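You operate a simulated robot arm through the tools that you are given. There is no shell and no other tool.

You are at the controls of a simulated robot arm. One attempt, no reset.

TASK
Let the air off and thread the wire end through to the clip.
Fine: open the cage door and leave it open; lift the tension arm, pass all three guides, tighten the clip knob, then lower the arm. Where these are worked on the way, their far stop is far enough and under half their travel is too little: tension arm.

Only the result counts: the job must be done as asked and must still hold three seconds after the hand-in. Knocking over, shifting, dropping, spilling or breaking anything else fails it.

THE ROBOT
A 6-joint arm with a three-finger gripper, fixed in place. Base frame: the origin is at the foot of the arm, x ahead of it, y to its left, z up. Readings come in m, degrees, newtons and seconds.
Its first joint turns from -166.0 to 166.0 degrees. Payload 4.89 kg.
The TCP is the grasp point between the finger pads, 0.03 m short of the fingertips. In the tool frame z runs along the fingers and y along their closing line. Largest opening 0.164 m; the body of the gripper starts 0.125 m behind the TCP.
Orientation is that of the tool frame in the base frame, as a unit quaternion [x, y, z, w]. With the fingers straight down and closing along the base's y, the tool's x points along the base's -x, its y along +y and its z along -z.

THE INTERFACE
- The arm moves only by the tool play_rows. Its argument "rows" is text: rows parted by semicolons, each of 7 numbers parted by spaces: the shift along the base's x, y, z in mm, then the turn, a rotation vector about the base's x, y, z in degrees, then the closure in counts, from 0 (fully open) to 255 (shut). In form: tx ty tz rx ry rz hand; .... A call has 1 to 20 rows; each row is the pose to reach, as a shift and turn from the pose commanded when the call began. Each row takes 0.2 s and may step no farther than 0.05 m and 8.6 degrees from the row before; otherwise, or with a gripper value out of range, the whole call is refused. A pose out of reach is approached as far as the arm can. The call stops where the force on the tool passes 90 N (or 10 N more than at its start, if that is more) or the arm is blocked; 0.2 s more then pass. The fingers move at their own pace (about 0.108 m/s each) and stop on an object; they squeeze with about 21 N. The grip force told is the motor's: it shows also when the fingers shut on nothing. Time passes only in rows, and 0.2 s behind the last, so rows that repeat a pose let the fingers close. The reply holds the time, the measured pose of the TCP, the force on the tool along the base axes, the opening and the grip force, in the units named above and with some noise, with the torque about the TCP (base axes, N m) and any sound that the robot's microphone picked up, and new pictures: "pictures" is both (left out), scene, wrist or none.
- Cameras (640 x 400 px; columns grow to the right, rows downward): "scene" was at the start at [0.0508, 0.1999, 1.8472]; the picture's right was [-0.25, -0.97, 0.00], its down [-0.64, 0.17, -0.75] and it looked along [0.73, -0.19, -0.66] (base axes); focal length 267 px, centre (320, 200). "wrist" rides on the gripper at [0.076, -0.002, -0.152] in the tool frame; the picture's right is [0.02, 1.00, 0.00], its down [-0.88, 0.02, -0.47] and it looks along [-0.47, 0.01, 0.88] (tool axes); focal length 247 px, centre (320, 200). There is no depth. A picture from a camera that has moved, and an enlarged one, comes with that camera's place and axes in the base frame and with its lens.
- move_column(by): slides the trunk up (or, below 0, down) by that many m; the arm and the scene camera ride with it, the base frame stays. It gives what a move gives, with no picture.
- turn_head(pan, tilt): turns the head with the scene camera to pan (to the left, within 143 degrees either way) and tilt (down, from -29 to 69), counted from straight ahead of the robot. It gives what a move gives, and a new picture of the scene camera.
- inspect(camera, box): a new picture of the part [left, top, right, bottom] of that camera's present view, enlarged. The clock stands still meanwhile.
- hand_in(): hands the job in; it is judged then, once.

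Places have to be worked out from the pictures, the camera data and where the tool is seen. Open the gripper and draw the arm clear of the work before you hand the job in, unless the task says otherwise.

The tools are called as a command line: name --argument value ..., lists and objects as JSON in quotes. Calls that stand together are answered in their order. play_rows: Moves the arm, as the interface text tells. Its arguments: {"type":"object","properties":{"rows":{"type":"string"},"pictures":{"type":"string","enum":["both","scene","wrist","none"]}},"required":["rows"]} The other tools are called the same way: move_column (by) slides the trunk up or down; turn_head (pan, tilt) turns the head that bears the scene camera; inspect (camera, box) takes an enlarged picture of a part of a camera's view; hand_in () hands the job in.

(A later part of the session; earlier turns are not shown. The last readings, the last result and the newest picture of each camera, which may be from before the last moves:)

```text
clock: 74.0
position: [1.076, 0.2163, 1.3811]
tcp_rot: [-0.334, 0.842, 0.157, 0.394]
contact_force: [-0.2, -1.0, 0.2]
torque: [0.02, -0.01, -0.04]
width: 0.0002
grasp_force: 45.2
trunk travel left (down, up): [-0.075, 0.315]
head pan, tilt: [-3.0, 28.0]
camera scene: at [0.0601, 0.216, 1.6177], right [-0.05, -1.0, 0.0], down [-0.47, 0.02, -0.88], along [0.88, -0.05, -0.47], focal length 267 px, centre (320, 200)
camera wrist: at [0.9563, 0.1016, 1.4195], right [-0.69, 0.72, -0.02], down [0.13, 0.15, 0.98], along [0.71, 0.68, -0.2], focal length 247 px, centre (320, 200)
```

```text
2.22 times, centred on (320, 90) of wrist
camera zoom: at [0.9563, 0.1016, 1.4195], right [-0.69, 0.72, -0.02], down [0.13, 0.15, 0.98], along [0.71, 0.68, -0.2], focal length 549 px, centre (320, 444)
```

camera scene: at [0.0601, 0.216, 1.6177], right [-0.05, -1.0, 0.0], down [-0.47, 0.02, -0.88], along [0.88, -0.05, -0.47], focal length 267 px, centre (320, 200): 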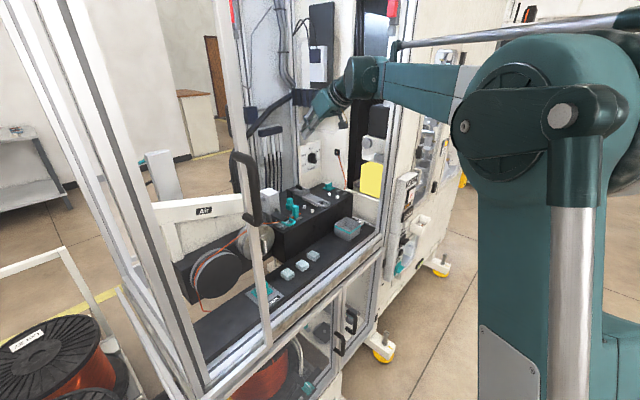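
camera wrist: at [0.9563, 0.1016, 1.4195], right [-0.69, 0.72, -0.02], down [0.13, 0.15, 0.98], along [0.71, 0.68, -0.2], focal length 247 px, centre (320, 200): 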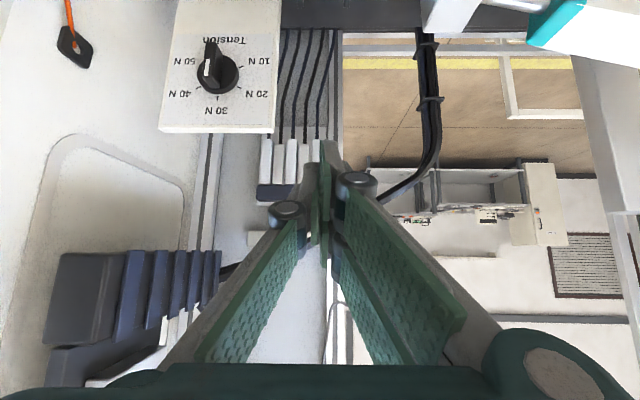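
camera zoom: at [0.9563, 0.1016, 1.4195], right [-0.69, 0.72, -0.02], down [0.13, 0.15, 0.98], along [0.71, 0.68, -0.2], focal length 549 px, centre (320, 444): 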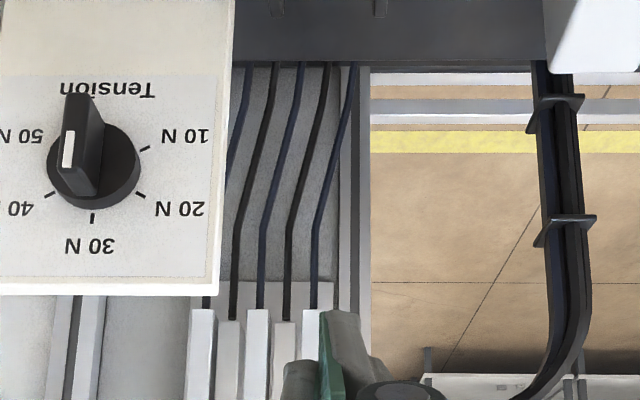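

Without the fingers the arm fell back down, so my release was bad (it slipped off while I overpushed and then I may have brushed it). I return to re-grip it and this time release it gently once it is past vertical.

play_rows --rows "-30 -30 -20 0 0 0 200; -60 -60 -50 0 0 0 150; -80 -80 -90 0 0 0 115; -88 -90 -135 0 0 0 115; -92 -97 -181 0 0 0 115; -92 -97 -181 0 0 0 115" --pictures "wrist"

inspect --camera "wrist" --box '[220, 60, 420, 220]'

```text
refused: row 2 steps farther than a row can; nothing moved
```

```text
2.50 times, centred on (320, 140) of wrist
camera zoom: at [0.9563, 0.1016, 1.4195], right [-0.69, 0.72, -0.02], down [0.13, 0.15, 0.98], along [0.71, 0.68, -0.2], focal length 617 px, centre (320, 350)
```

zoom: 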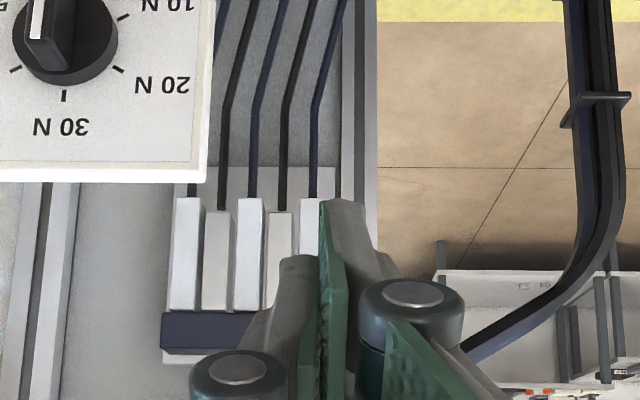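

I resend with shorter steps.

play_rows --rows "-25 -25 -20 0 0 0 200; -50 -50 -45 0 0 0 150; -70 -72 -75 0 0 0 115; -80 -84 -112 0 0 0 115; -88 -92 -150 0 0 0 115; -92 -97 -181 0 0 0 115; -92 -97 -181 0 0 0 115" --pictures "wrist"

inspect --camera "wrist" --box '[220, 60, 420, 220]'

```text
clock: 75.6
position: [0.9852, 0.1195, 1.1978]
tcp_rot: [-0.333, 0.843, 0.156, 0.394]
contact_force: [-0.3, -0.8, 0.0]
torque: [0.0, 0.02, -0.04]
width: 0.0901
grasp_force: 0.1
trunk travel left (down, up): [-0.075, 0.315]
head pan, tilt: [-3.0, 28.0]
camera wrist: at [0.865, 0.006, 1.2359], right [-0.69, 0.72, -0.02], down [0.13, 0.15, 0.98], along [0.71, 0.68, -0.2], focal length 247 px, centre (320, 200)
```

wrist: 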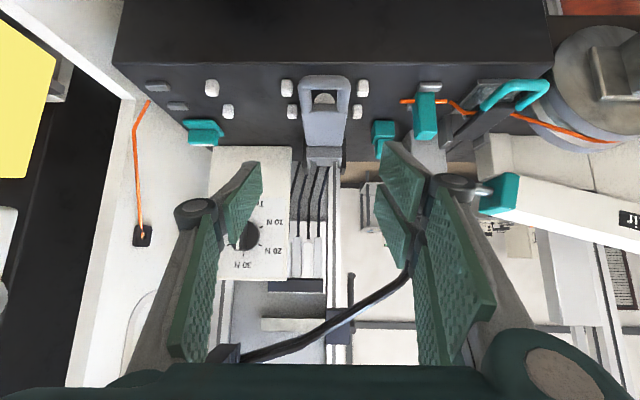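

```text
2.50 times, centred on (320, 140) of wrist
camera zoom: at [0.865, 0.006, 1.2359], right [-0.69, 0.72, -0.02], down [0.13, 0.15, 0.98], along [0.71, 0.68, -0.2], focal length 617 px, centre (320, 350)
```

zoom: 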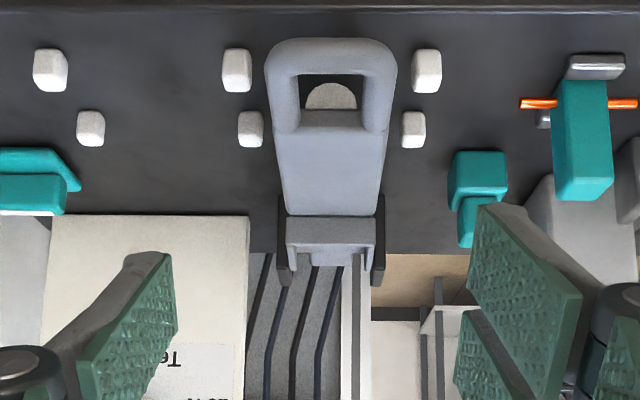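

I lower around the arm again slightly further in, close, and lift along the arc.

play_rows --rows "6 7 -35 0 0 0 115; 13 15 -70 0 0 0 115; 19 22 -101 0 0 0 115; 19 22 -101 0 0 0 200; 19 22 -101 0 0 0 255; 19 22 -101 0 0 0 255; 19 22 -101 0 0 0 255" --pictures "wrist"

```text
clock: 77.2
position: [1.0028, 0.1419, 1.1009]
tcp_rot: [-0.333, 0.843, 0.156, 0.394]
contact_force: [19.8, -20.9, 6.2]
torque: [-0.62, -0.38, 1.42]
width: 0.0479
grasp_force: 45.7
trunk travel left (down, up): [-0.075, 0.315]
head pan, tilt: [-3.0, 28.0]
camera wrist: at [0.8836, 0.0285, 1.1388], right [-0.69, 0.72, -0.02], down [0.13, 0.15, 0.98], along [0.71, 0.68, -0.2], focal length 247 px, centre (320, 200)
```

wrist: 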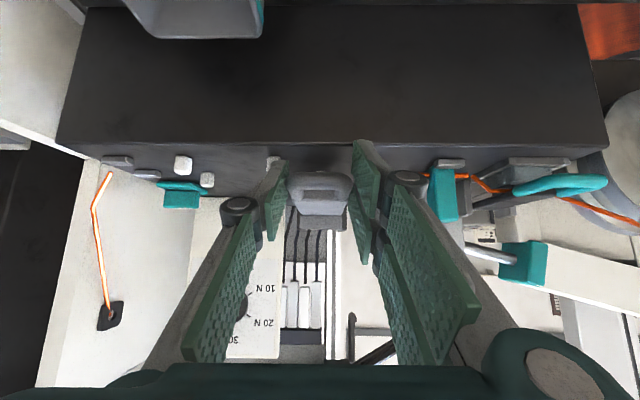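

Gripped again at 48 mm. I lift along the computed arc to 60°.

play_rows --rows "1.9 -1 15.4 0 0 0 255; 3.3 0.5 30.7 0 0 0 255; 5.5 2.9 45.8 0 0 0 255; 8.8 6.3 60.5 0 0 0 255; 12.9 10.5 74.8 0 0 0 255; 17.8 15.7 88.5 0 0 0 255; 23.5 21.7 101.5 0 0 0 255; 30 28.5 113.8 0 0 0 255; 37.1 36 125.2 0 0 0 255; 45 44.3 135.6 0 0 0 255; 53.5 53.2 145 0 0 0 255; 62.5 62.7 153.3 0 0 0 255; 62.5 62.7 153.3 0 0 0 255" --pictures "wrist"

```text
clock: 80.0
position: [1.066, 0.2049, 1.2503]
tcp_rot: [-0.333, 0.843, 0.156, 0.393]
contact_force: [-10.2, 3.2, -3.1]
torque: [-0.54, 0.97, 0.13]
width: 0.0472
grasp_force: 45.5
trunk travel left (down, up): [-0.075, 0.315]
head pan, tilt: [-3.0, 28.0]
camera wrist: at [0.9467, 0.0906, 1.2887], right [-0.69, 0.72, -0.02], down [0.13, 0.15, 0.98], along [0.71, 0.68, -0.2], focal length 247 px, centre (320, 200)
```

wrist: 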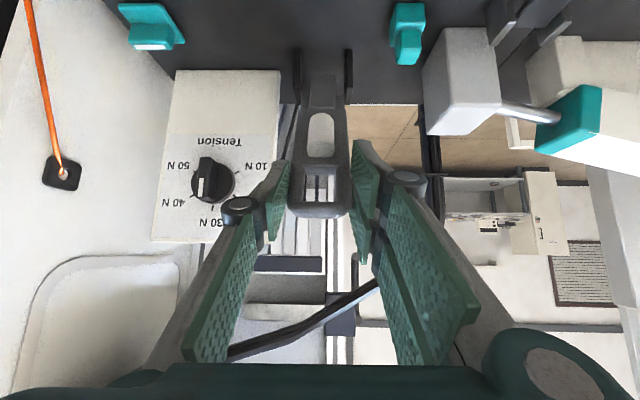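

Forces are low. I continue to about 98°.

play_rows --rows "9.4 9.9 7.1 0 0 0 255; 19.3 20.3 13 0 0 0 255; 29.4 30.9 17.7 0 0 0 255; 39.8 41.9 21 0 0 0 255; 50.4 53 23 0 0 0 255; 61 64.1 23.7 0 0 0 255; 71.7 75.3 23 0 0 0 255; 78 82 22 0 0 0 255; 78 82 22 0 0 0 255" --pictures "both"

inspect --camera "scene" --box '[270, 100, 430, 220]'

```text
clock: 82.0
position: [1.1443, 0.282, 1.2769]
tcp_rot: [-0.331, 0.843, 0.155, 0.395]
contact_force: [-3.2, -41.3, 23.4]
torque: [-0.25, 0.5, -0.31]
width: 0.0468
grasp_force: 45.2
trunk travel left (down, up): [-0.075, 0.315]
head pan, tilt: [-3.0, 28.0]
camera scene: at [0.0588, 0.213, 1.6185], right [-0.05, -1.0, 0.0], down [-0.47, 0.03, -0.88], along [0.88, -0.05, -0.47], focal length 267 px, centre (320, 200)
camera wrist: at [1.0239, 0.1686, 1.3142], right [-0.69, 0.72, -0.02], down [0.13, 0.15, 0.98], along [0.71, 0.68, -0.2], focal length 247 px, centre (320, 200)
```

scene: 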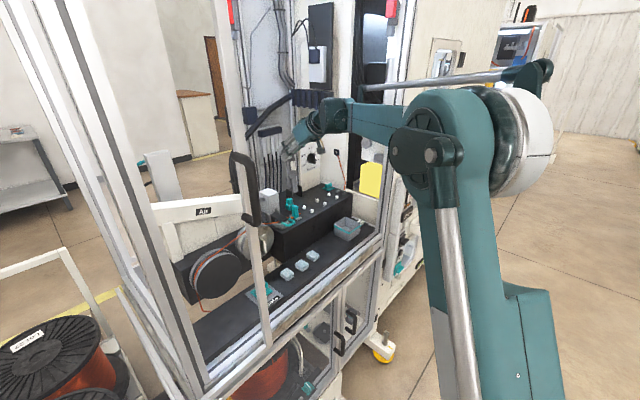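
wrist: 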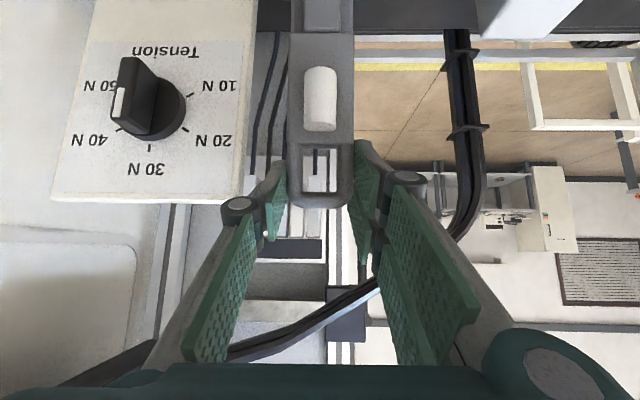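

```text
3.33 times, centred on (350, 160) of scene
camera zoom: at [0.0588, 0.213, 1.6185], right [-0.05, -1.0, 0.0], down [-0.47, 0.03, -0.88], along [0.88, -0.05, -0.47], focal length 891 px, centre (220, 333)
```

zoom: 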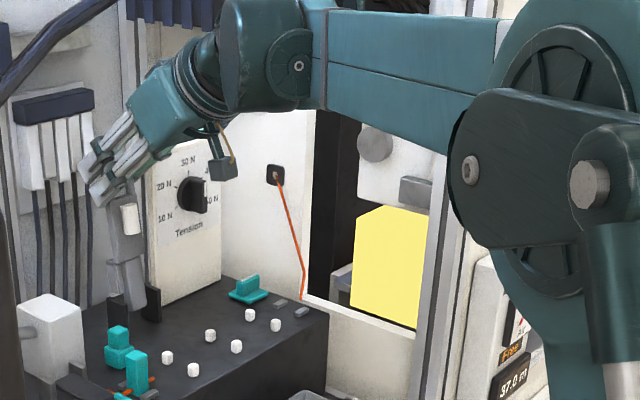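

The arm is pressed lightly against its far stop (~30 N). I open the fingers in place and see whether it stays.

play_rows --rows "0 0 0 0 0 0 200; 0 0 0 0 0 0 160; 0 0 0 0 0 0 150; 0 0 0 0 0 0 150" --pictures "wrist"

inspect --camera "scene" --box '[270, 100, 430, 220]'

```text
clock: 83.0
position: [1.1448, 0.2889, 1.2735]
tcp_rot: [-0.333, 0.843, 0.156, 0.393]
contact_force: [-0.6, 0.7, 0.6]
torque: [0.01, 0.01, -0.03]
width: 0.0676
grasp_force: 0.1
trunk travel left (down, up): [-0.075, 0.315]
head pan, tilt: [-3.0, 28.0]
camera wrist: at [1.0243, 0.1733, 1.3115], right [-0.69, 0.72, -0.02], down [0.13, 0.15, 0.98], along [0.71, 0.68, -0.2], focal length 247 px, centre (320, 200)
```

wrist: 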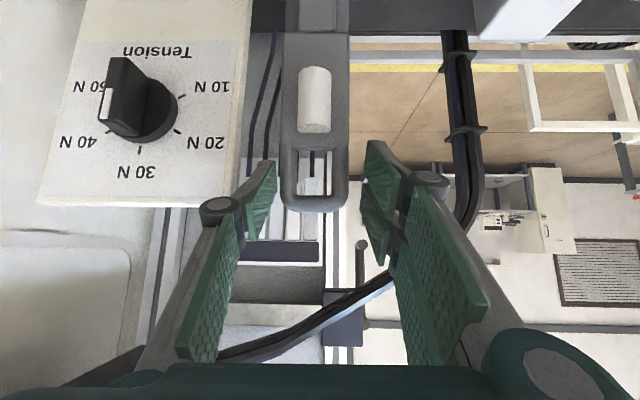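

```text
3.33 times, centred on (350, 160) of scene
camera zoom: at [0.0604, 0.2161, 1.6176], right [-0.05, -1.0, 0.0], down [-0.47, 0.02, -0.88], along [0.88, -0.05, -0.47], focal length 891 px, centre (220, 333)
```

zoom: 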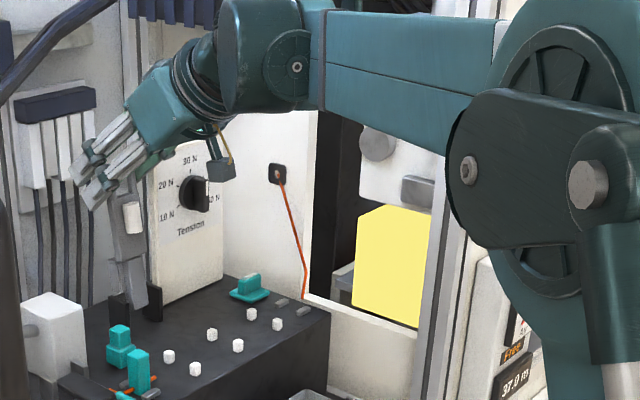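

The arm now stays up at its far stop on its own. I withdraw the open fingers straight back along their axis without touching it.

play_rows --rows "-11 -10 13 0 0 0 150; -25 -23 28 0 0 0 150; -42 -39 48 0 0 0 150; -62 -58 70 0 0 0 150; -84 -79 96 0 0 0 150; -105 -98 110 0 0 0 150; -105 -98 110 0 0 0 150" --pictures "both"

inspect --camera "scene" --box '[270, 100, 430, 220]'

```text
clock: 84.6
position: [1.038, 0.189, 1.3848]
tcp_rot: [-0.333, 0.843, 0.156, 0.394]
contact_force: [-0.2, 0.2, 0.0]
torque: [0.0, -0.02, -0.06]
width: 0.0676
grasp_force: 0.1
trunk travel left (down, up): [-0.075, 0.315]
head pan, tilt: [-3.0, 28.0]
camera scene: at [0.0601, 0.2161, 1.6177], right [-0.05, -1.0, 0.0], down [-0.47, 0.02, -0.88], along [0.88, -0.05, -0.47], focal length 267 px, centre (320, 200)
camera wrist: at [0.9187, 0.0762, 1.4236], right [-0.69, 0.72, -0.02], down [0.13, 0.15, 0.98], along [0.71, 0.68, -0.2], focal length 247 px, centre (320, 200)
```

scene: 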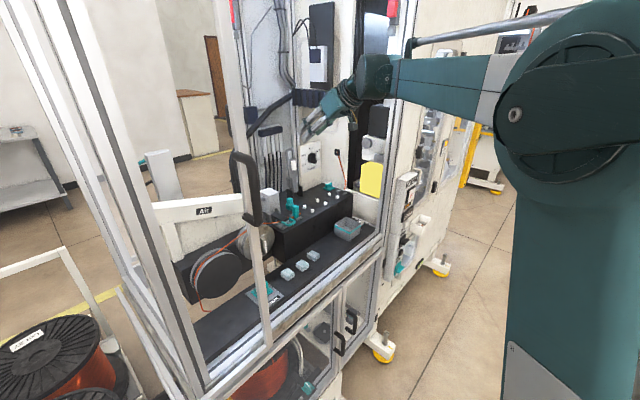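
wrist: 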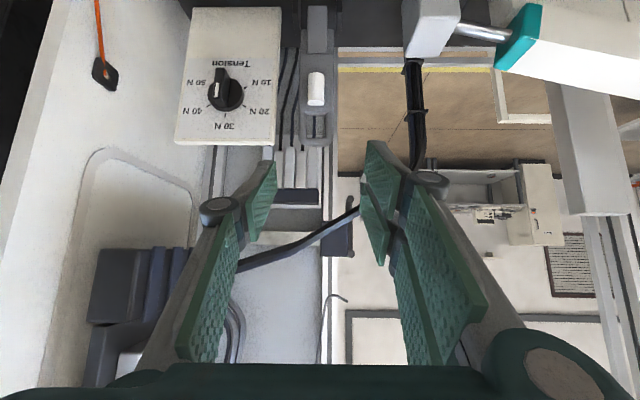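

```text
3.33 times, centred on (350, 160) of scene
camera zoom: at [0.0601, 0.2161, 1.6177], right [-0.05, -1.0, 0.0], down [-0.47, 0.02, -0.88], along [0.88, -0.05, -0.47], focal length 891 px, centre (220, 333)
```

zoom: 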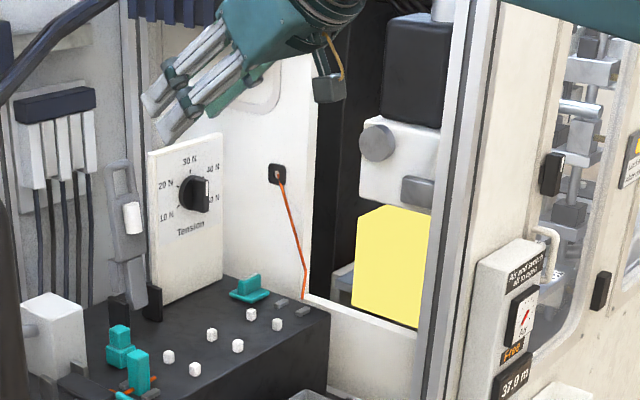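

The tension arm stands at its far stop. For the wire end I need the fingers to close along the depth direction (the gripper body would otherwise hit the right-hand wall at the clip), so I reorient the tool high above the box.

play_rows --rows "-6 6 5 0.1 3.24 -7.25 150; -12 13 5 0.2 6.48 -14.5 150; -18 19 5 0.3 9.7 -21.75 150; -24 25 5 0.4 13 -29 150; -30 32 5 0.5 16.2 -36.25 150; -36 38 5 0.6 19.4 -43.5 150; -42 44 5 0.7 22.7 -50.75 150; -48 50 5 0.8 25.9 -58 150; -54 57 5 0.9 29.2 -65.25 150; -60 63 5 1 32.4 -72.5 150; -65 69 5 1.1 35.7 -79.75 150; -70 75 5 1.2 38.9 -87 150; -70 75 5 1.2 38.9 -87 150" --pictures "both"

```text
clock: 87.4
position: [0.9696, 0.2622, 1.3877]
tcp_rot: [0.395, 0.909, -0.053, 0.12]
contact_force: [0.7, -0.2, -0.3]
torque: [-0.01, 0.06, -0.01]
width: 0.0675
grasp_force: 0.0
trunk travel left (down, up): [-0.075, 0.315]
head pan, tilt: [-3.0, 28.0]
camera scene: at [0.0608, 0.2163, 1.6176], right [-0.05, -1.0, 0.0], down [-0.47, 0.02, -0.88], along [0.88, -0.05, -0.47], focal length 267 px, centre (320, 200)
camera wrist: at [0.8914, 0.345, 1.5141], right [0.72, 0.7, -0.01], down [0.51, -0.52, 0.68], along [0.47, -0.49, -0.73], focal length 247 px, centre (320, 200)
```

scene: 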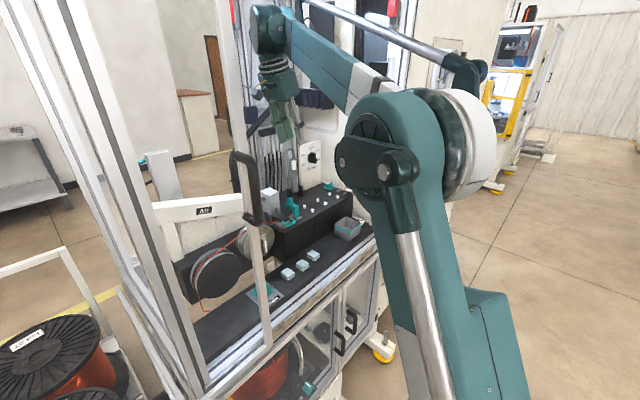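
wrist: 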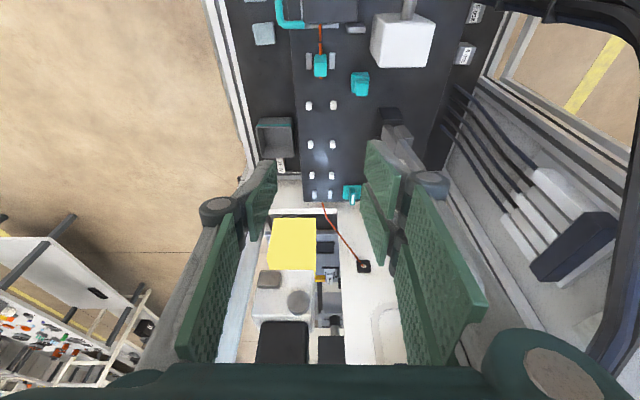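

This view runs along the threading path: wire end, three peg pairs and clip are in one line. I zoom for details.

inspect --camera "wrist" --box '[270, 30, 400, 130]'

inspect --camera "wrist" --box '[280, 120, 390, 220]'

inspect --camera "wrist" --box '[250, 0, 440, 80]'

```text
4.00 times, centred on (335, 80) of wrist
camera zoom: at [0.8914, 0.345, 1.5141], right [0.72, 0.7, -0.01], down [0.51, -0.52, 0.68], along [0.47, -0.49, -0.73], focal length 988 px, centre (260, 680)
```

zoom: 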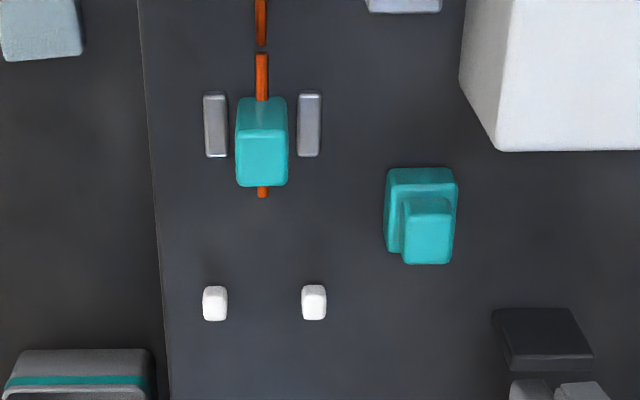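

```text
4.00 times, centred on (335, 170) of wrist
camera zoom: at [0.8914, 0.345, 1.5141], right [0.72, 0.7, -0.01], down [0.51, -0.52, 0.68], along [0.47, -0.49, -0.73], focal length 988 px, centre (260, 320)
```

zoom: 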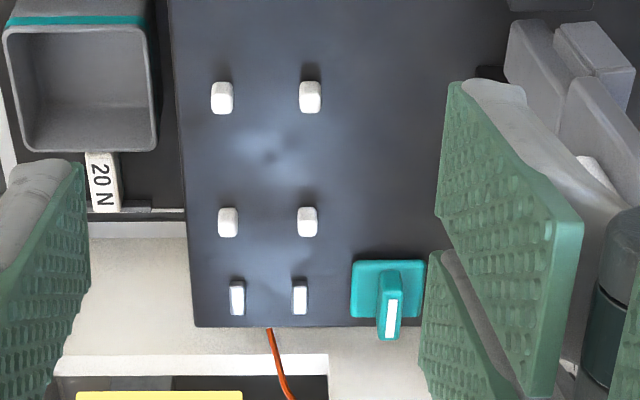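

```text
3.37 times, centred on (345, 40) of wrist
camera zoom: at [0.8914, 0.345, 1.5141], right [0.72, 0.7, -0.01], down [0.51, -0.52, 0.68], along [0.47, -0.49, -0.73], focal length 832 px, centre (236, 739)
```

zoom: 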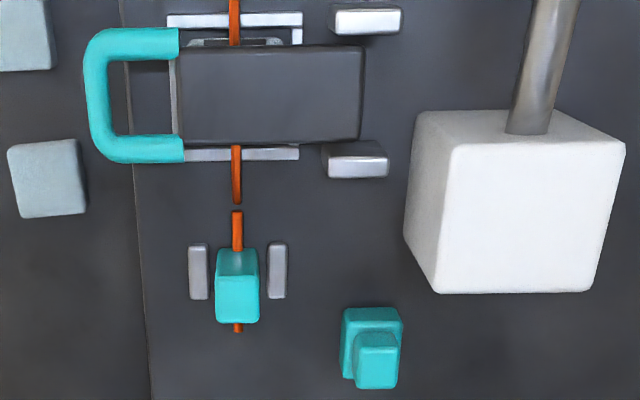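

I also see the felt lever with its teal loop upstream of the wire end; since it clamps the wire and could equally be meant by "tension arm", I'll check whether it moves. I turn the tool back and position in front of its loop.

play_rows --rows "-8 0 5 -0.1 -3.24 7.25 150; -18 -1 5 -0.2 -6.48 14.5 150; -28 -2 5 -0.3 -9.7 21.75 150; -38 -3 5 -0.4 -13 29 150; -48 -4 5 -0.5 -16.2 36.25 150; -58 -5 5 -0.6 -19.4 43.5 150; -68 -6 5 -0.7 -22.7 50.75 150; -78 -8 5 -0.8 -25.9 58 150; -88 -10 5 -0.9 -29.2 65.25 150; -98 -11 5 -1 -32.4 72.5 150; -110 -12 5 -1.1 -35.7 79.75 150; -121 -13 0 -1.2 -38.9 87 150; -121 -13 -40 -1.2 -38.9 87 150; -121 -13 -85 -1.2 -38.9 87 150; -121 -13 -130 -1.2 -38.9 87 150; -121 -13 -168 -1.2 -38.9 87 150; -121 -13 -168 -1.2 -38.9 87 150" --pictures "both"

inspect --camera "wrist" --box '[240, 80, 400, 210]'

```text
clock: 91.0
position: [0.848, 0.2514, 1.2225]
tcp_rot: [-0.334, 0.842, 0.157, 0.393]
contact_force: [0.8, 0.0, -0.2]
torque: [-0.02, 0.03, -0.02]
width: 0.0678
grasp_force: 0.0
trunk travel left (down, up): [-0.075, 0.315]
head pan, tilt: [-3.0, 28.0]
camera scene: at [0.0606, 0.2161, 1.6176], right [-0.05, -1.0, 0.0], down [-0.47, 0.02, -0.88], along [0.88, -0.05, -0.47], focal length 267 px, centre (320, 200)
camera wrist: at [0.7278, 0.1372, 1.261], right [-0.69, 0.72, -0.02], down [0.13, 0.15, 0.98], along [0.71, 0.68, -0.2], focal length 247 px, centre (320, 200)
```

scene: 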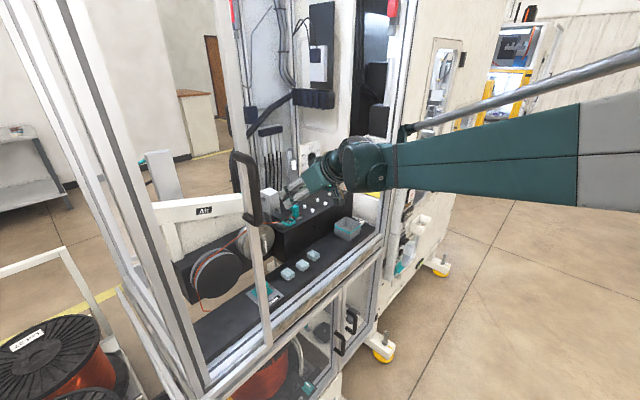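
wrist: 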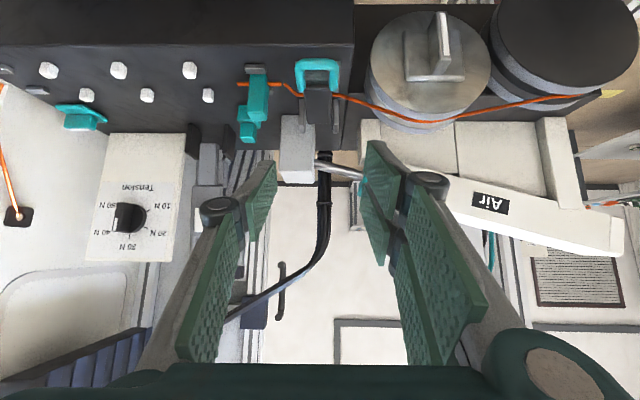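

```text
3.08 times, centred on (320, 145) of wrist
camera zoom: at [0.7278, 0.1372, 1.261], right [-0.69, 0.72, -0.02], down [0.13, 0.15, 0.98], along [0.71, 0.68, -0.2], focal length 760 px, centre (320, 369)
```

zoom: 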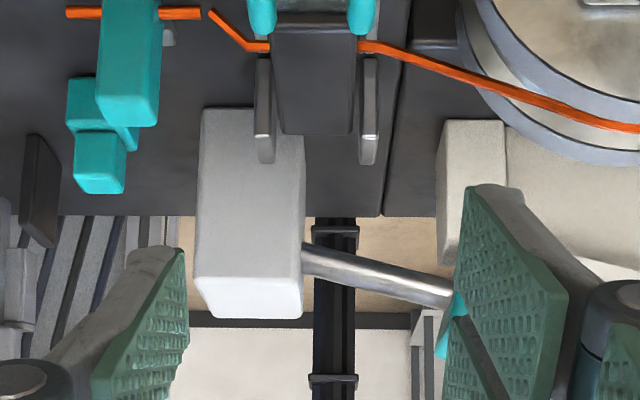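

I zoom in on the lever and its hinge.

inspect --camera "wrist" --box '[275, 40, 365, 140]'

inspect --camera "scene" --box '[255, 180, 335, 240]'

```text
4.00 times, centred on (320, 90) of wrist
camera zoom: at [0.7278, 0.1372, 1.261], right [-0.69, 0.72, -0.02], down [0.13, 0.15, 0.98], along [0.71, 0.68, -0.2], focal length 988 px, centre (320, 640)
```

zoom: 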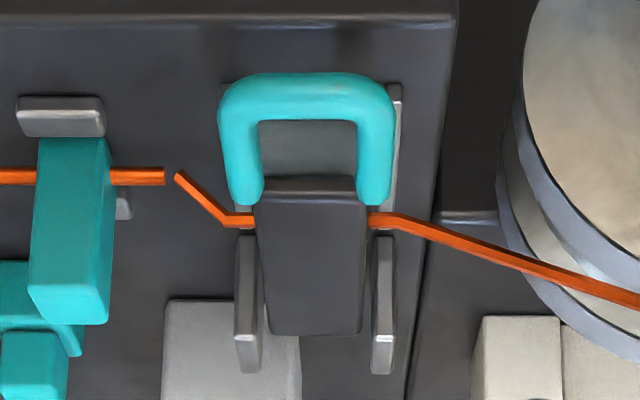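

```text
6.67 times, centred on (295, 210) of scene
camera zoom: at [0.0606, 0.2161, 1.6176], right [-0.05, -1.0, 0.0], down [-0.47, 0.02, -0.88], along [0.88, -0.05, -0.47], focal length 1782 px, centre (487, 133)
```

zoom: 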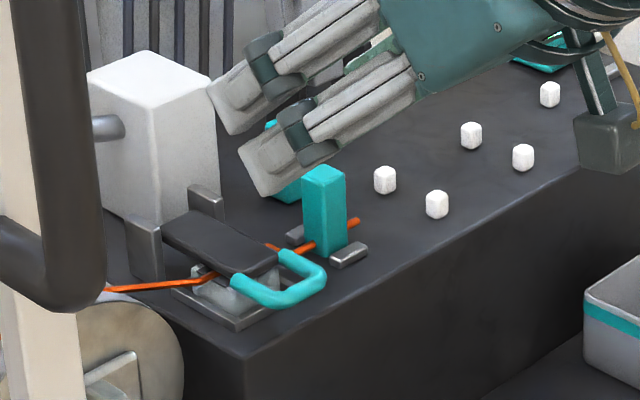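

The felt clamp is a small hinged flap with a teal U-handle. I test gently whether it moves by gripping the U from its sides and lifting slightly.

play_rows --rows "5 4 -35 0 0 0 158; 12 9 -70 0 0 0 158; 20 14 -95 0 0 0 158; 28 20 -115 0 0 0 158; 28 20 -115 0 0 0 158" --pictures "wrist"

inspect --camera "wrist" --box '[240, 90, 400, 220]'

inspect --camera "scene" --box '[255, 170, 335, 240]'

```text
clock: 92.2
position: [0.8767, 0.2709, 1.109]
tcp_rot: [-0.333, 0.842, 0.156, 0.394]
contact_force: [-0.3, -0.8, 0.1]
torque: [0.04, -0.02, 0.02]
width: 0.0622
grasp_force: 0.1
trunk travel left (down, up): [-0.075, 0.315]
head pan, tilt: [-3.0, 28.0]
camera wrist: at [0.7568, 0.1571, 1.1467], right [-0.69, 0.72, -0.02], down [0.13, 0.15, 0.98], along [0.71, 0.68, -0.2], focal length 247 px, centre (320, 200)
```

wrist: 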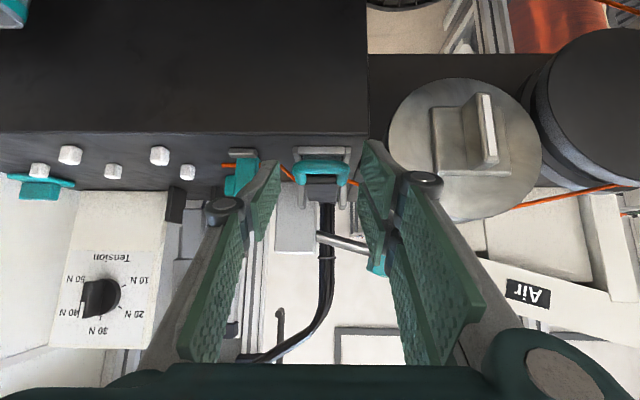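

```text
3.08 times, centred on (320, 155) of wrist
camera zoom: at [0.7568, 0.1571, 1.1467], right [-0.69, 0.72, -0.02], down [0.13, 0.15, 0.98], along [0.71, 0.68, -0.2], focal length 760 px, centre (320, 338)
```

zoom: 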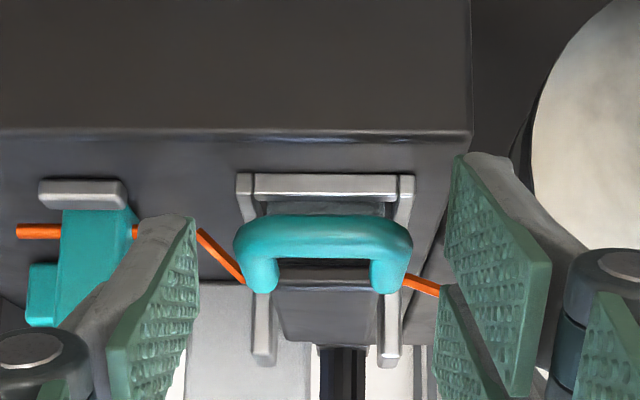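

```text
5.71 times, centred on (295, 205) of scene
camera zoom: at [0.0605, 0.2161, 1.6176], right [-0.05, -1.0, 0.0], down [-0.47, 0.02, -0.88], along [0.88, -0.05, -0.47], focal length 1527 px, centre (463, 171)
```

zoom: 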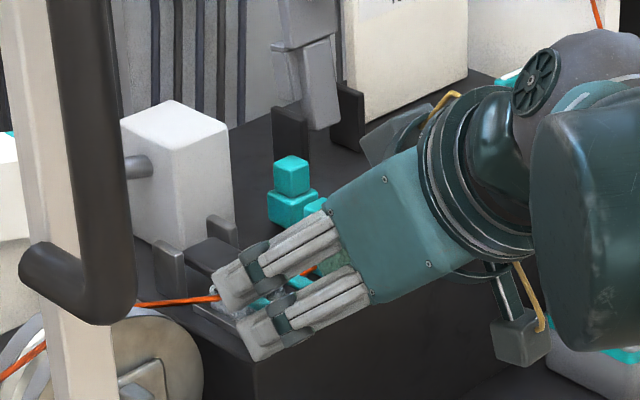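

The U-handle is centred between the fingers. I close and lift by about 10 mm.

play_rows --rows "0 0 0 0 0 0 220; 0 0 0 0 0 0 255; 0 0 0 0 0 0 255; 0 0 5 0 0 0 255; 0 0 10 0 0 0 255; 0 0 10 0 0 0 255" --pictures "wrist"

inspect --camera "wrist" --box '[240, 90, 400, 220]'

```text
clock: 93.6
position: [0.8771, 0.2715, 1.116]
tcp_rot: [-0.333, 0.842, 0.157, 0.394]
contact_force: [-8.8, 9.3, -12.9]
torque: [-0.86, 1.18, 0.72]
width: 0.0434
grasp_force: 44.4
trunk travel left (down, up): [-0.075, 0.315]
head pan, tilt: [-3.0, 28.0]
camera wrist: at [0.7565, 0.1575, 1.1548], right [-0.69, 0.72, -0.02], down [0.14, 0.15, 0.98], along [0.71, 0.68, -0.2], focal length 247 px, centre (320, 200)
```

wrist: 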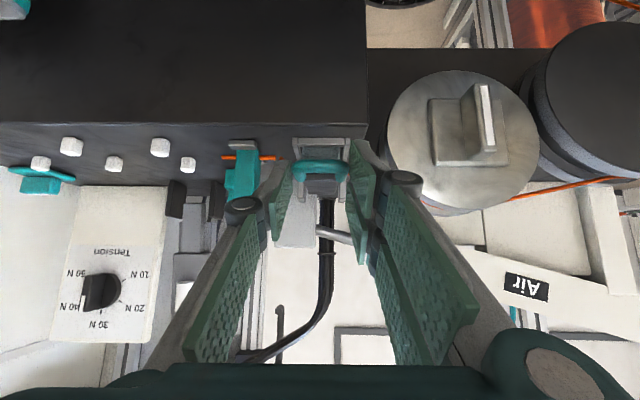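

```text
3.08 times, centred on (320, 155) of wrist
camera zoom: at [0.7565, 0.1575, 1.1548], right [-0.69, 0.72, -0.02], down [0.14, 0.15, 0.98], along [0.71, 0.68, -0.2], focal length 760 px, centre (320, 338)
```

zoom: 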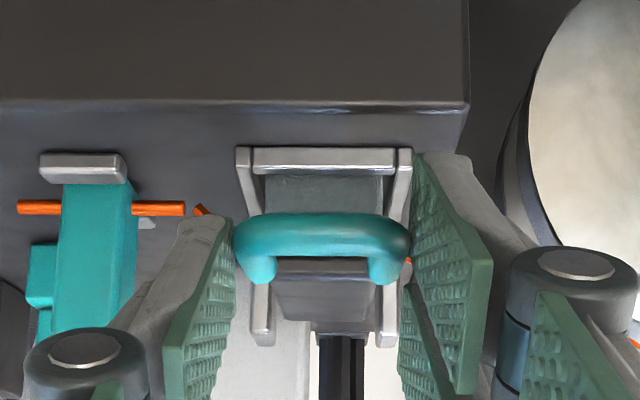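

It moves: the flap lifts off the felt. I lift it further along its arc to see whether it stays up.

play_rows --rows "2 2 15 0 0 0 255; 4.7 4.4 25.6 0 0 0 255; 8.8 8.2 37.5 0 0 0 255; 13.6 12.7 47.2 0 0 0 255; 19.7 18.4 57 0 0 0 255; 26.3 24.6 64.9 0 0 0 255; 26.3 24.6 64.9 0 0 0 255" --pictures "wrist"

inspect --camera "scene" --box '[255, 150, 345, 240]'

```text
clock: 95.0
position: [0.8877, 0.3126, 1.1787]
tcp_rot: [-0.34, 0.841, 0.164, 0.389]
contact_force: [-66.3, 72.7, 4.6]
torque: [2.37, 1.42, 0.23]
width: 0.0
grasp_force: 46.0
trunk travel left (down, up): [-0.075, 0.315]
head pan, tilt: [-3.0, 28.0]
stopped in row 6: the force on the tool passed its limit at 98 N (the readings are from after the stop); the commanded pose is now the measured one
camera wrist: at [0.7708, 0.1963, 1.2183], right [-0.71, 0.71, 0.0], down [0.14, 0.15, 0.98], along [0.69, 0.69, -0.21], focal length 247 px, centre (320, 200)
```

wrist: 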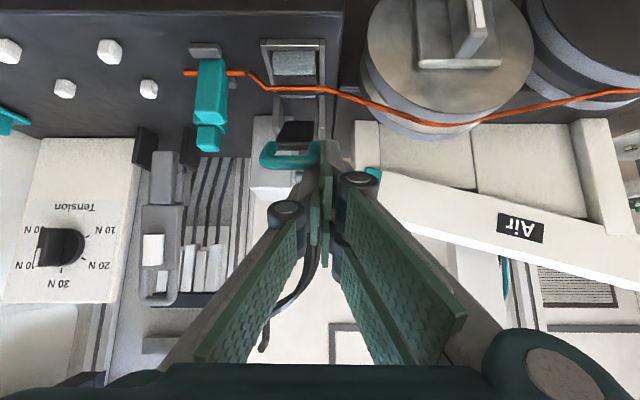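

```text
4.44 times, centred on (300, 195) of scene
camera zoom: at [0.0557, 0.2212, 1.6172], right [-0.05, -1.0, 0.0], down [-0.47, 0.02, -0.88], along [0.88, -0.05, -0.47], focal length 1188 px, centre (409, 222)
```

zoom: 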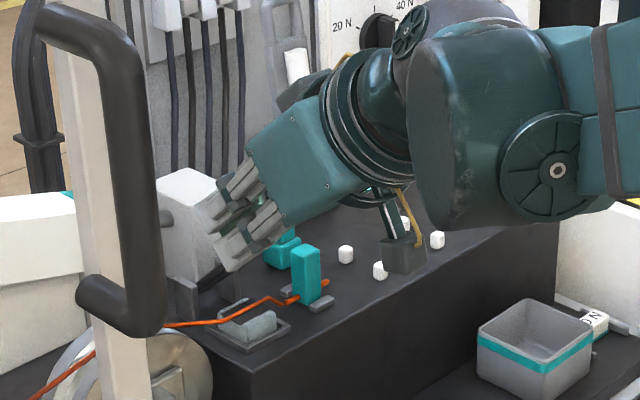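

The fingers slipped off the U and are pressing it sideways. I inspect the contact before doing anything else.

inspect --camera "wrist" --box '[240, 80, 380, 220]'

inspect --camera "scene" --box '[275, 170, 325, 230]'

```text
2.86 times, centred on (310, 150) of wrist
camera zoom: at [0.7708, 0.1963, 1.2183], right [-0.71, 0.71, 0.0], down [0.14, 0.15, 0.98], along [0.69, 0.69, -0.21], focal length 706 px, centre (349, 343)
```

zoom: 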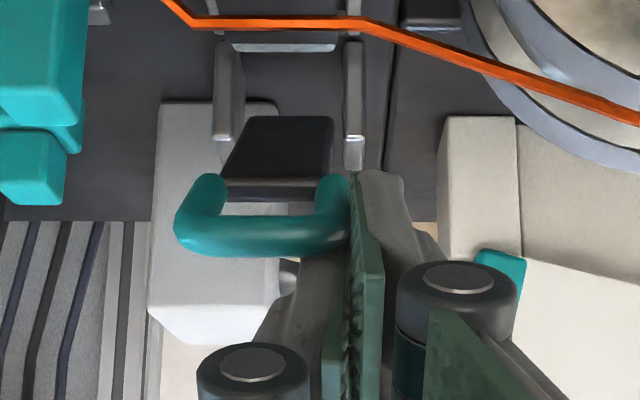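

```text
6.67 times, centred on (300, 200) of scene
camera zoom: at [0.0557, 0.2212, 1.6172], right [-0.05, -1.0, 0.0], down [-0.47, 0.02, -0.88], along [0.88, -0.05, -0.47], focal length 1782 px, centre (453, 200)
```

zoom: 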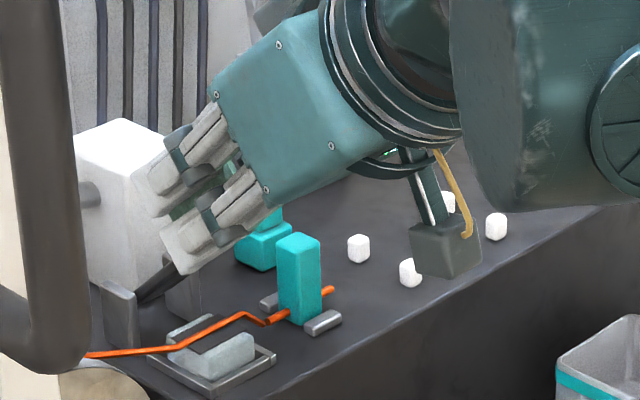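

The flap is up at a steep angle, hooked over the closed fingers with side pressure. I relieve the side force by 5 mm first.

play_rows --rows "-1.7 1.8 0 0 0 0 255; -3.4 3.6 0 0 0 0 255; -3.4 3.6 0 0 0 0 255" --pictures "wrist"

inspect --camera "wrist" --box '[240, 80, 380, 220]'

```text
clock: 95.8
position: [0.8893, 0.3114, 1.1795]
tcp_rot: [-0.338, 0.842, 0.161, 0.39]
contact_force: [-58.9, 69.2, 0.5]
torque: [2.53, 1.41, 0.51]
width: 0.0014
grasp_force: 45.2
trunk travel left (down, up): [-0.075, 0.315]
head pan, tilt: [-3.0, 28.0]
camera wrist: at [0.7704, 0.1962, 1.2182], right [-0.7, 0.71, -0.01], down [0.14, 0.15, 0.98], along [0.7, 0.69, -0.2], focal length 247 px, centre (320, 200)
```

wrist: 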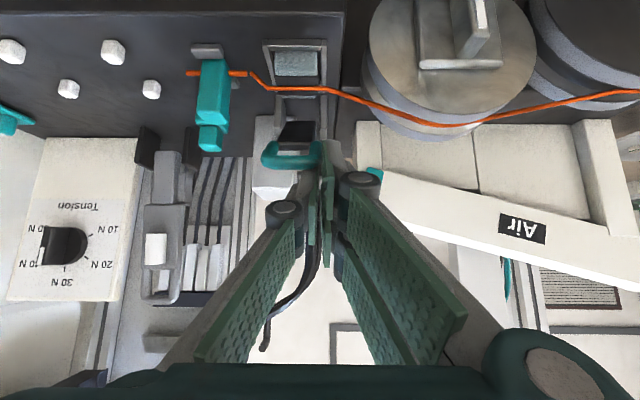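

```text
2.86 times, centred on (310, 150) of wrist
camera zoom: at [0.7704, 0.1962, 1.2182], right [-0.7, 0.71, -0.01], down [0.14, 0.15, 0.98], along [0.7, 0.69, -0.2], focal length 706 px, centre (349, 343)
```

zoom: 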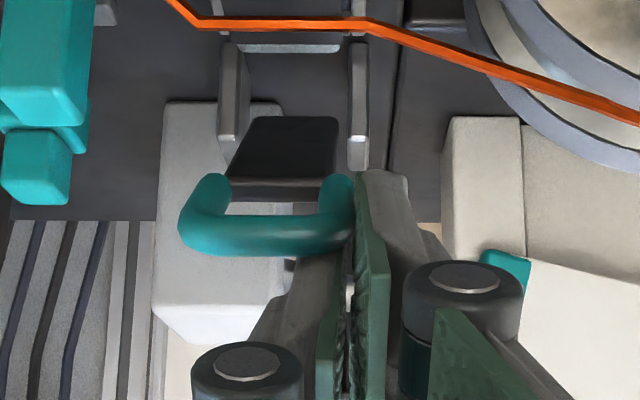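

The side force remains; the arm's command is still offset. I relieve a further 15 mm in small steps.

play_rows --rows "-3.4 3.6 0 0 0 0 255; -6.8 7.3 0 0 0 0 255; -10.2 11 0 0 0 0 255; -10.2 11 0 0 0 0 255" --pictures "wrist"

inspect --camera "wrist" --box '[240, 80, 380, 220]'

```text
clock: 96.8
position: [0.8836, 0.3152, 1.1773]
tcp_rot: [-0.335, 0.842, 0.16, 0.391]
contact_force: [-0.9, 0.0, -0.3]
torque: [-0.04, -0.01, -0.05]
width: 0.0
grasp_force: 44.4
trunk travel left (down, up): [-0.075, 0.315]
head pan, tilt: [-3.0, 28.0]
camera wrist: at [0.7651, 0.2001, 1.2169], right [-0.7, 0.71, -0.01], down [0.14, 0.15, 0.98], along [0.7, 0.68, -0.2], focal length 247 px, centre (320, 200)
```

wrist: 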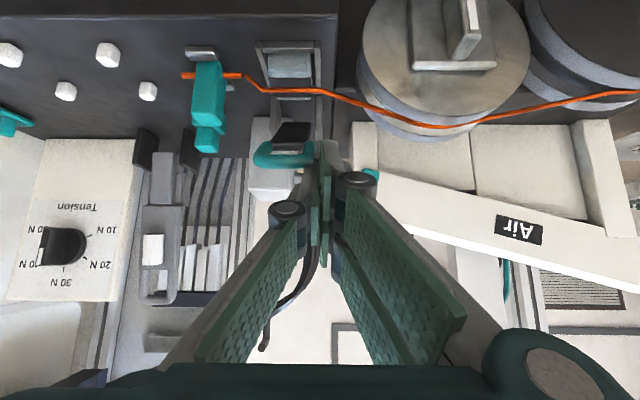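

```text
2.86 times, centred on (310, 150) of wrist
camera zoom: at [0.7651, 0.2001, 1.2169], right [-0.7, 0.71, -0.01], down [0.14, 0.15, 0.98], along [0.7, 0.68, -0.2], focal length 706 px, centre (349, 343)
```

zoom: 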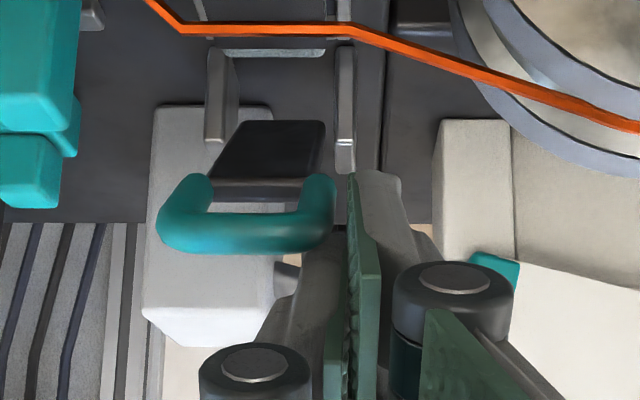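

Force is now zero and the flap is still up. I slide the fingers sideways out from under the U and check whether it stays open by itself.

play_rows --rows "-3.4 3.6 0 0 0 0 255; -6.8 7.3 0 0 0 0 255; -10.2 11 0 0 0 0 255; -13.6 14.6 0 0 0 0 255; -13.6 14.6 0 0 0 0 255" --pictures "wrist"

inspect --camera "scene" --box '[255, 160, 345, 240]'

```text
clock: 98.0
position: [0.8701, 0.33, 1.1773]
tcp_rot: [-0.336, 0.842, 0.161, 0.391]
contact_force: [0.0, 0.3, 0.3]
torque: [0.01, 0.03, 0.0]
width: 0.0003
grasp_force: 45.4
trunk travel left (down, up): [-0.075, 0.315]
head pan, tilt: [-3.0, 28.0]
camera wrist: at [0.7515, 0.2143, 1.2161], right [-0.7, 0.71, -0.01], down [0.14, 0.15, 0.98], along [0.7, 0.68, -0.2], focal length 247 px, centre (320, 200)
```

wrist: 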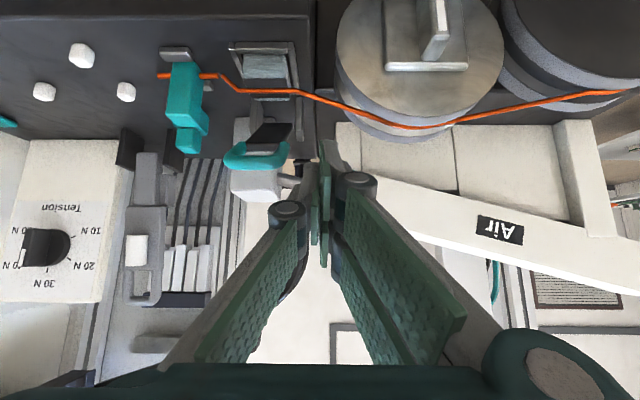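

```text
5.00 times, centred on (300, 200) of scene
camera zoom: at [0.0605, 0.2161, 1.6176], right [-0.05, -1.0, 0.0], down [-0.47, 0.02, -0.88], along [0.88, -0.05, -0.47], focal length 1336 px, centre (420, 200)
```

zoom: 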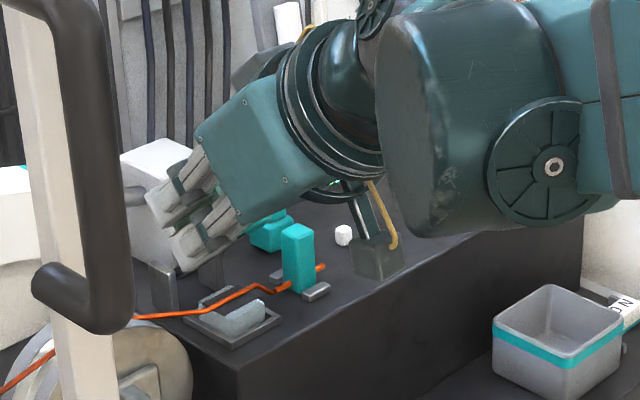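

The flap stays open by itself at about 45°. To be sure it is fully open I bring the closed fingers under it from the front and push it further.

play_rows --rows "-16.8 -15.7 19 0 0 0 255; -33.6 -31.4 38.6 0 0 0 255; -20.6 -51.2 12 0 0 0 255; -8.1 -71.3 -14.3 0 0 0 255; 8.7 -55.6 -33.6 0 0 0 255; 25.5 -39.9 -53 0 0 0 255; 25.5 -39.9 -53 0 0 0 255" --pictures "wrist"

inspect --camera "wrist" --box '[240, 80, 400, 240]'

inspect --camera "scene" --box '[255, 160, 345, 240]'

```text
clock: 99.2
position: [0.8667, 0.2629, 1.1576]
tcp_rot: [-0.332, 0.841, 0.161, 0.395]
contact_force: [-71.9, -44.7, 73.3]
torque: [2.32, -2.17, 0.9]
width: 0.0001
grasp_force: 44.9
trunk travel left (down, up): [-0.075, 0.315]
head pan, tilt: [-3.0, 28.0]
stopped in row 6: the force on the tool passed its limit at 137 N (the readings are from after the stop); the commanded pose is now the measured one
camera wrist: at [0.748, 0.1482, 1.1943], right [-0.7, 0.72, -0.01], down [0.14, 0.14, 0.98], along [0.7, 0.68, -0.2], focal length 247 px, centre (320, 200)
```

wrist: 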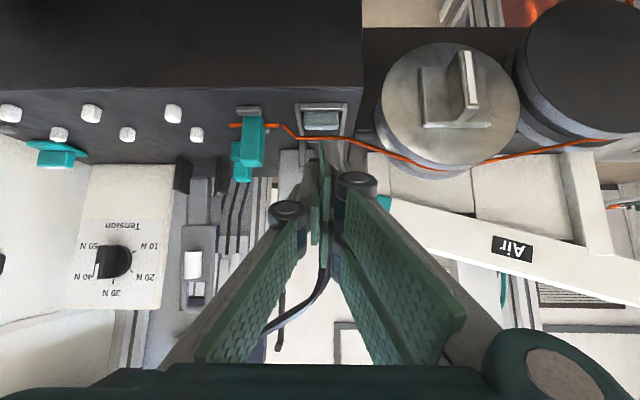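

```text
2.50 times, centred on (320, 160) of wrist
camera zoom: at [0.748, 0.1482, 1.1943], right [-0.7, 0.72, -0.01], down [0.14, 0.14, 0.98], along [0.7, 0.68, -0.2], focal length 617 px, centre (320, 300)
```

zoom: 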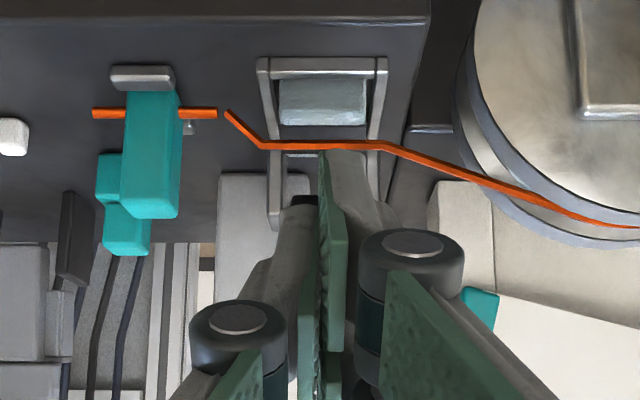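

```text
5.00 times, centred on (300, 200) of scene
camera zoom: at [0.0524, 0.2114, 1.6196], right [-0.05, -1.0, 0.0], down [-0.46, 0.03, -0.89], along [0.88, -0.04, -0.46], focal length 1336 px, centre (420, 200)
```

zoom: 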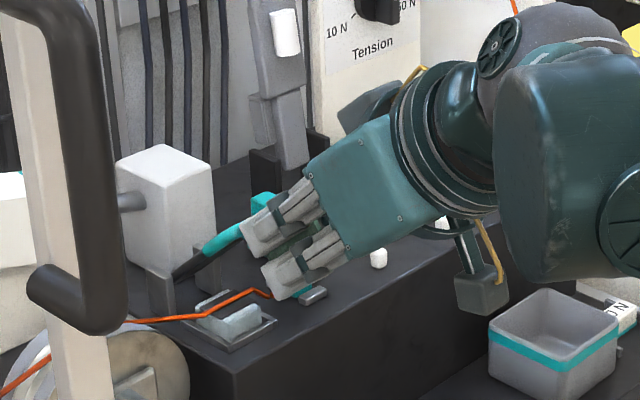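

The fingertips ran head-on into the U, which is at only about 30°. I back off along the finger axis at once.

play_rows --rows "-11.2 -10.5 12.9 0 0 0 255; -22.4 -21 25.8 0 0 0 255; -33.6 -31.4 38.6 0 0 0 255; -33.6 -31.4 38.6 0 0 0 255" --pictures "wrist"

inspect --camera "wrist" --box '[240, 60, 400, 200]'

inspect --camera "scene" --box '[255, 160, 345, 240]'

```text
clock: 100.2
position: [0.8395, 0.2364, 1.1877]
tcp_rot: [-0.334, 0.842, 0.16, 0.392]
contact_force: [1.0, 0.3, 1.2]
torque: [0.04, 0.02, -0.01]
width: 0.0
grasp_force: 45.0
trunk travel left (down, up): [-0.075, 0.315]
head pan, tilt: [-3.0, 28.0]
camera wrist: at [0.7214, 0.1214, 1.2268], right [-0.7, 0.72, -0.01], down [0.14, 0.15, 0.98], along [0.7, 0.68, -0.2], focal length 247 px, centre (320, 200)
```

wrist: 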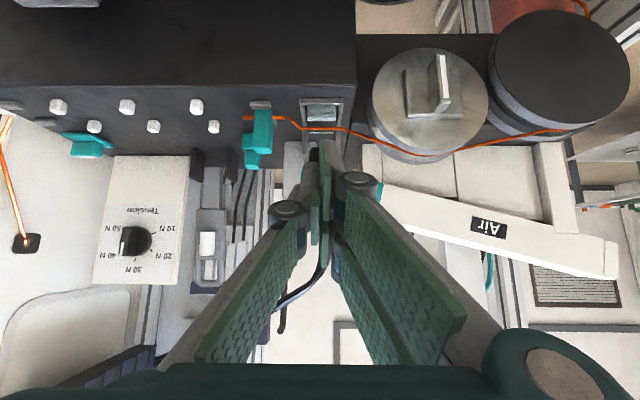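

```text
2.86 times, centred on (320, 130) of wrist
camera zoom: at [0.7214, 0.1214, 1.2268], right [-0.7, 0.72, -0.01], down [0.14, 0.15, 0.98], along [0.7, 0.68, -0.2], focal length 706 px, centre (320, 400)
```

zoom: 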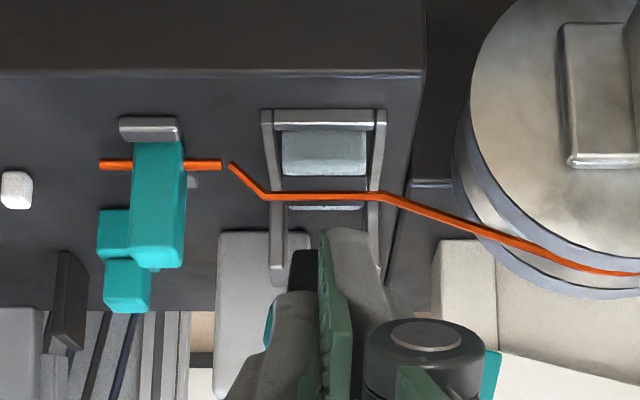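

```text
5.00 times, centred on (300, 200) of scene
camera zoom: at [0.0607, 0.2162, 1.6176], right [-0.05, -1.0, 0.0], down [-0.47, 0.02, -0.88], along [0.88, -0.05, -0.47], focal length 1336 px, centre (420, 200)
```

zoom: 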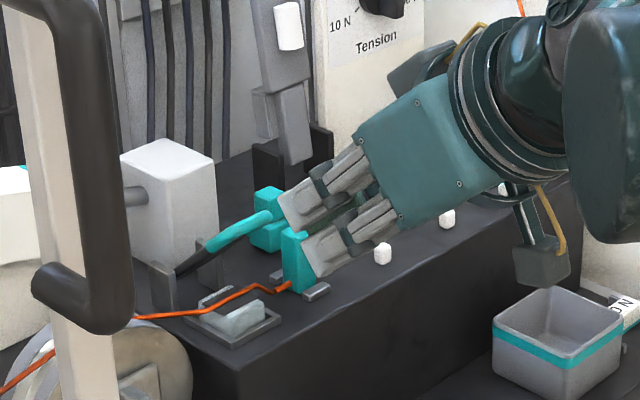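

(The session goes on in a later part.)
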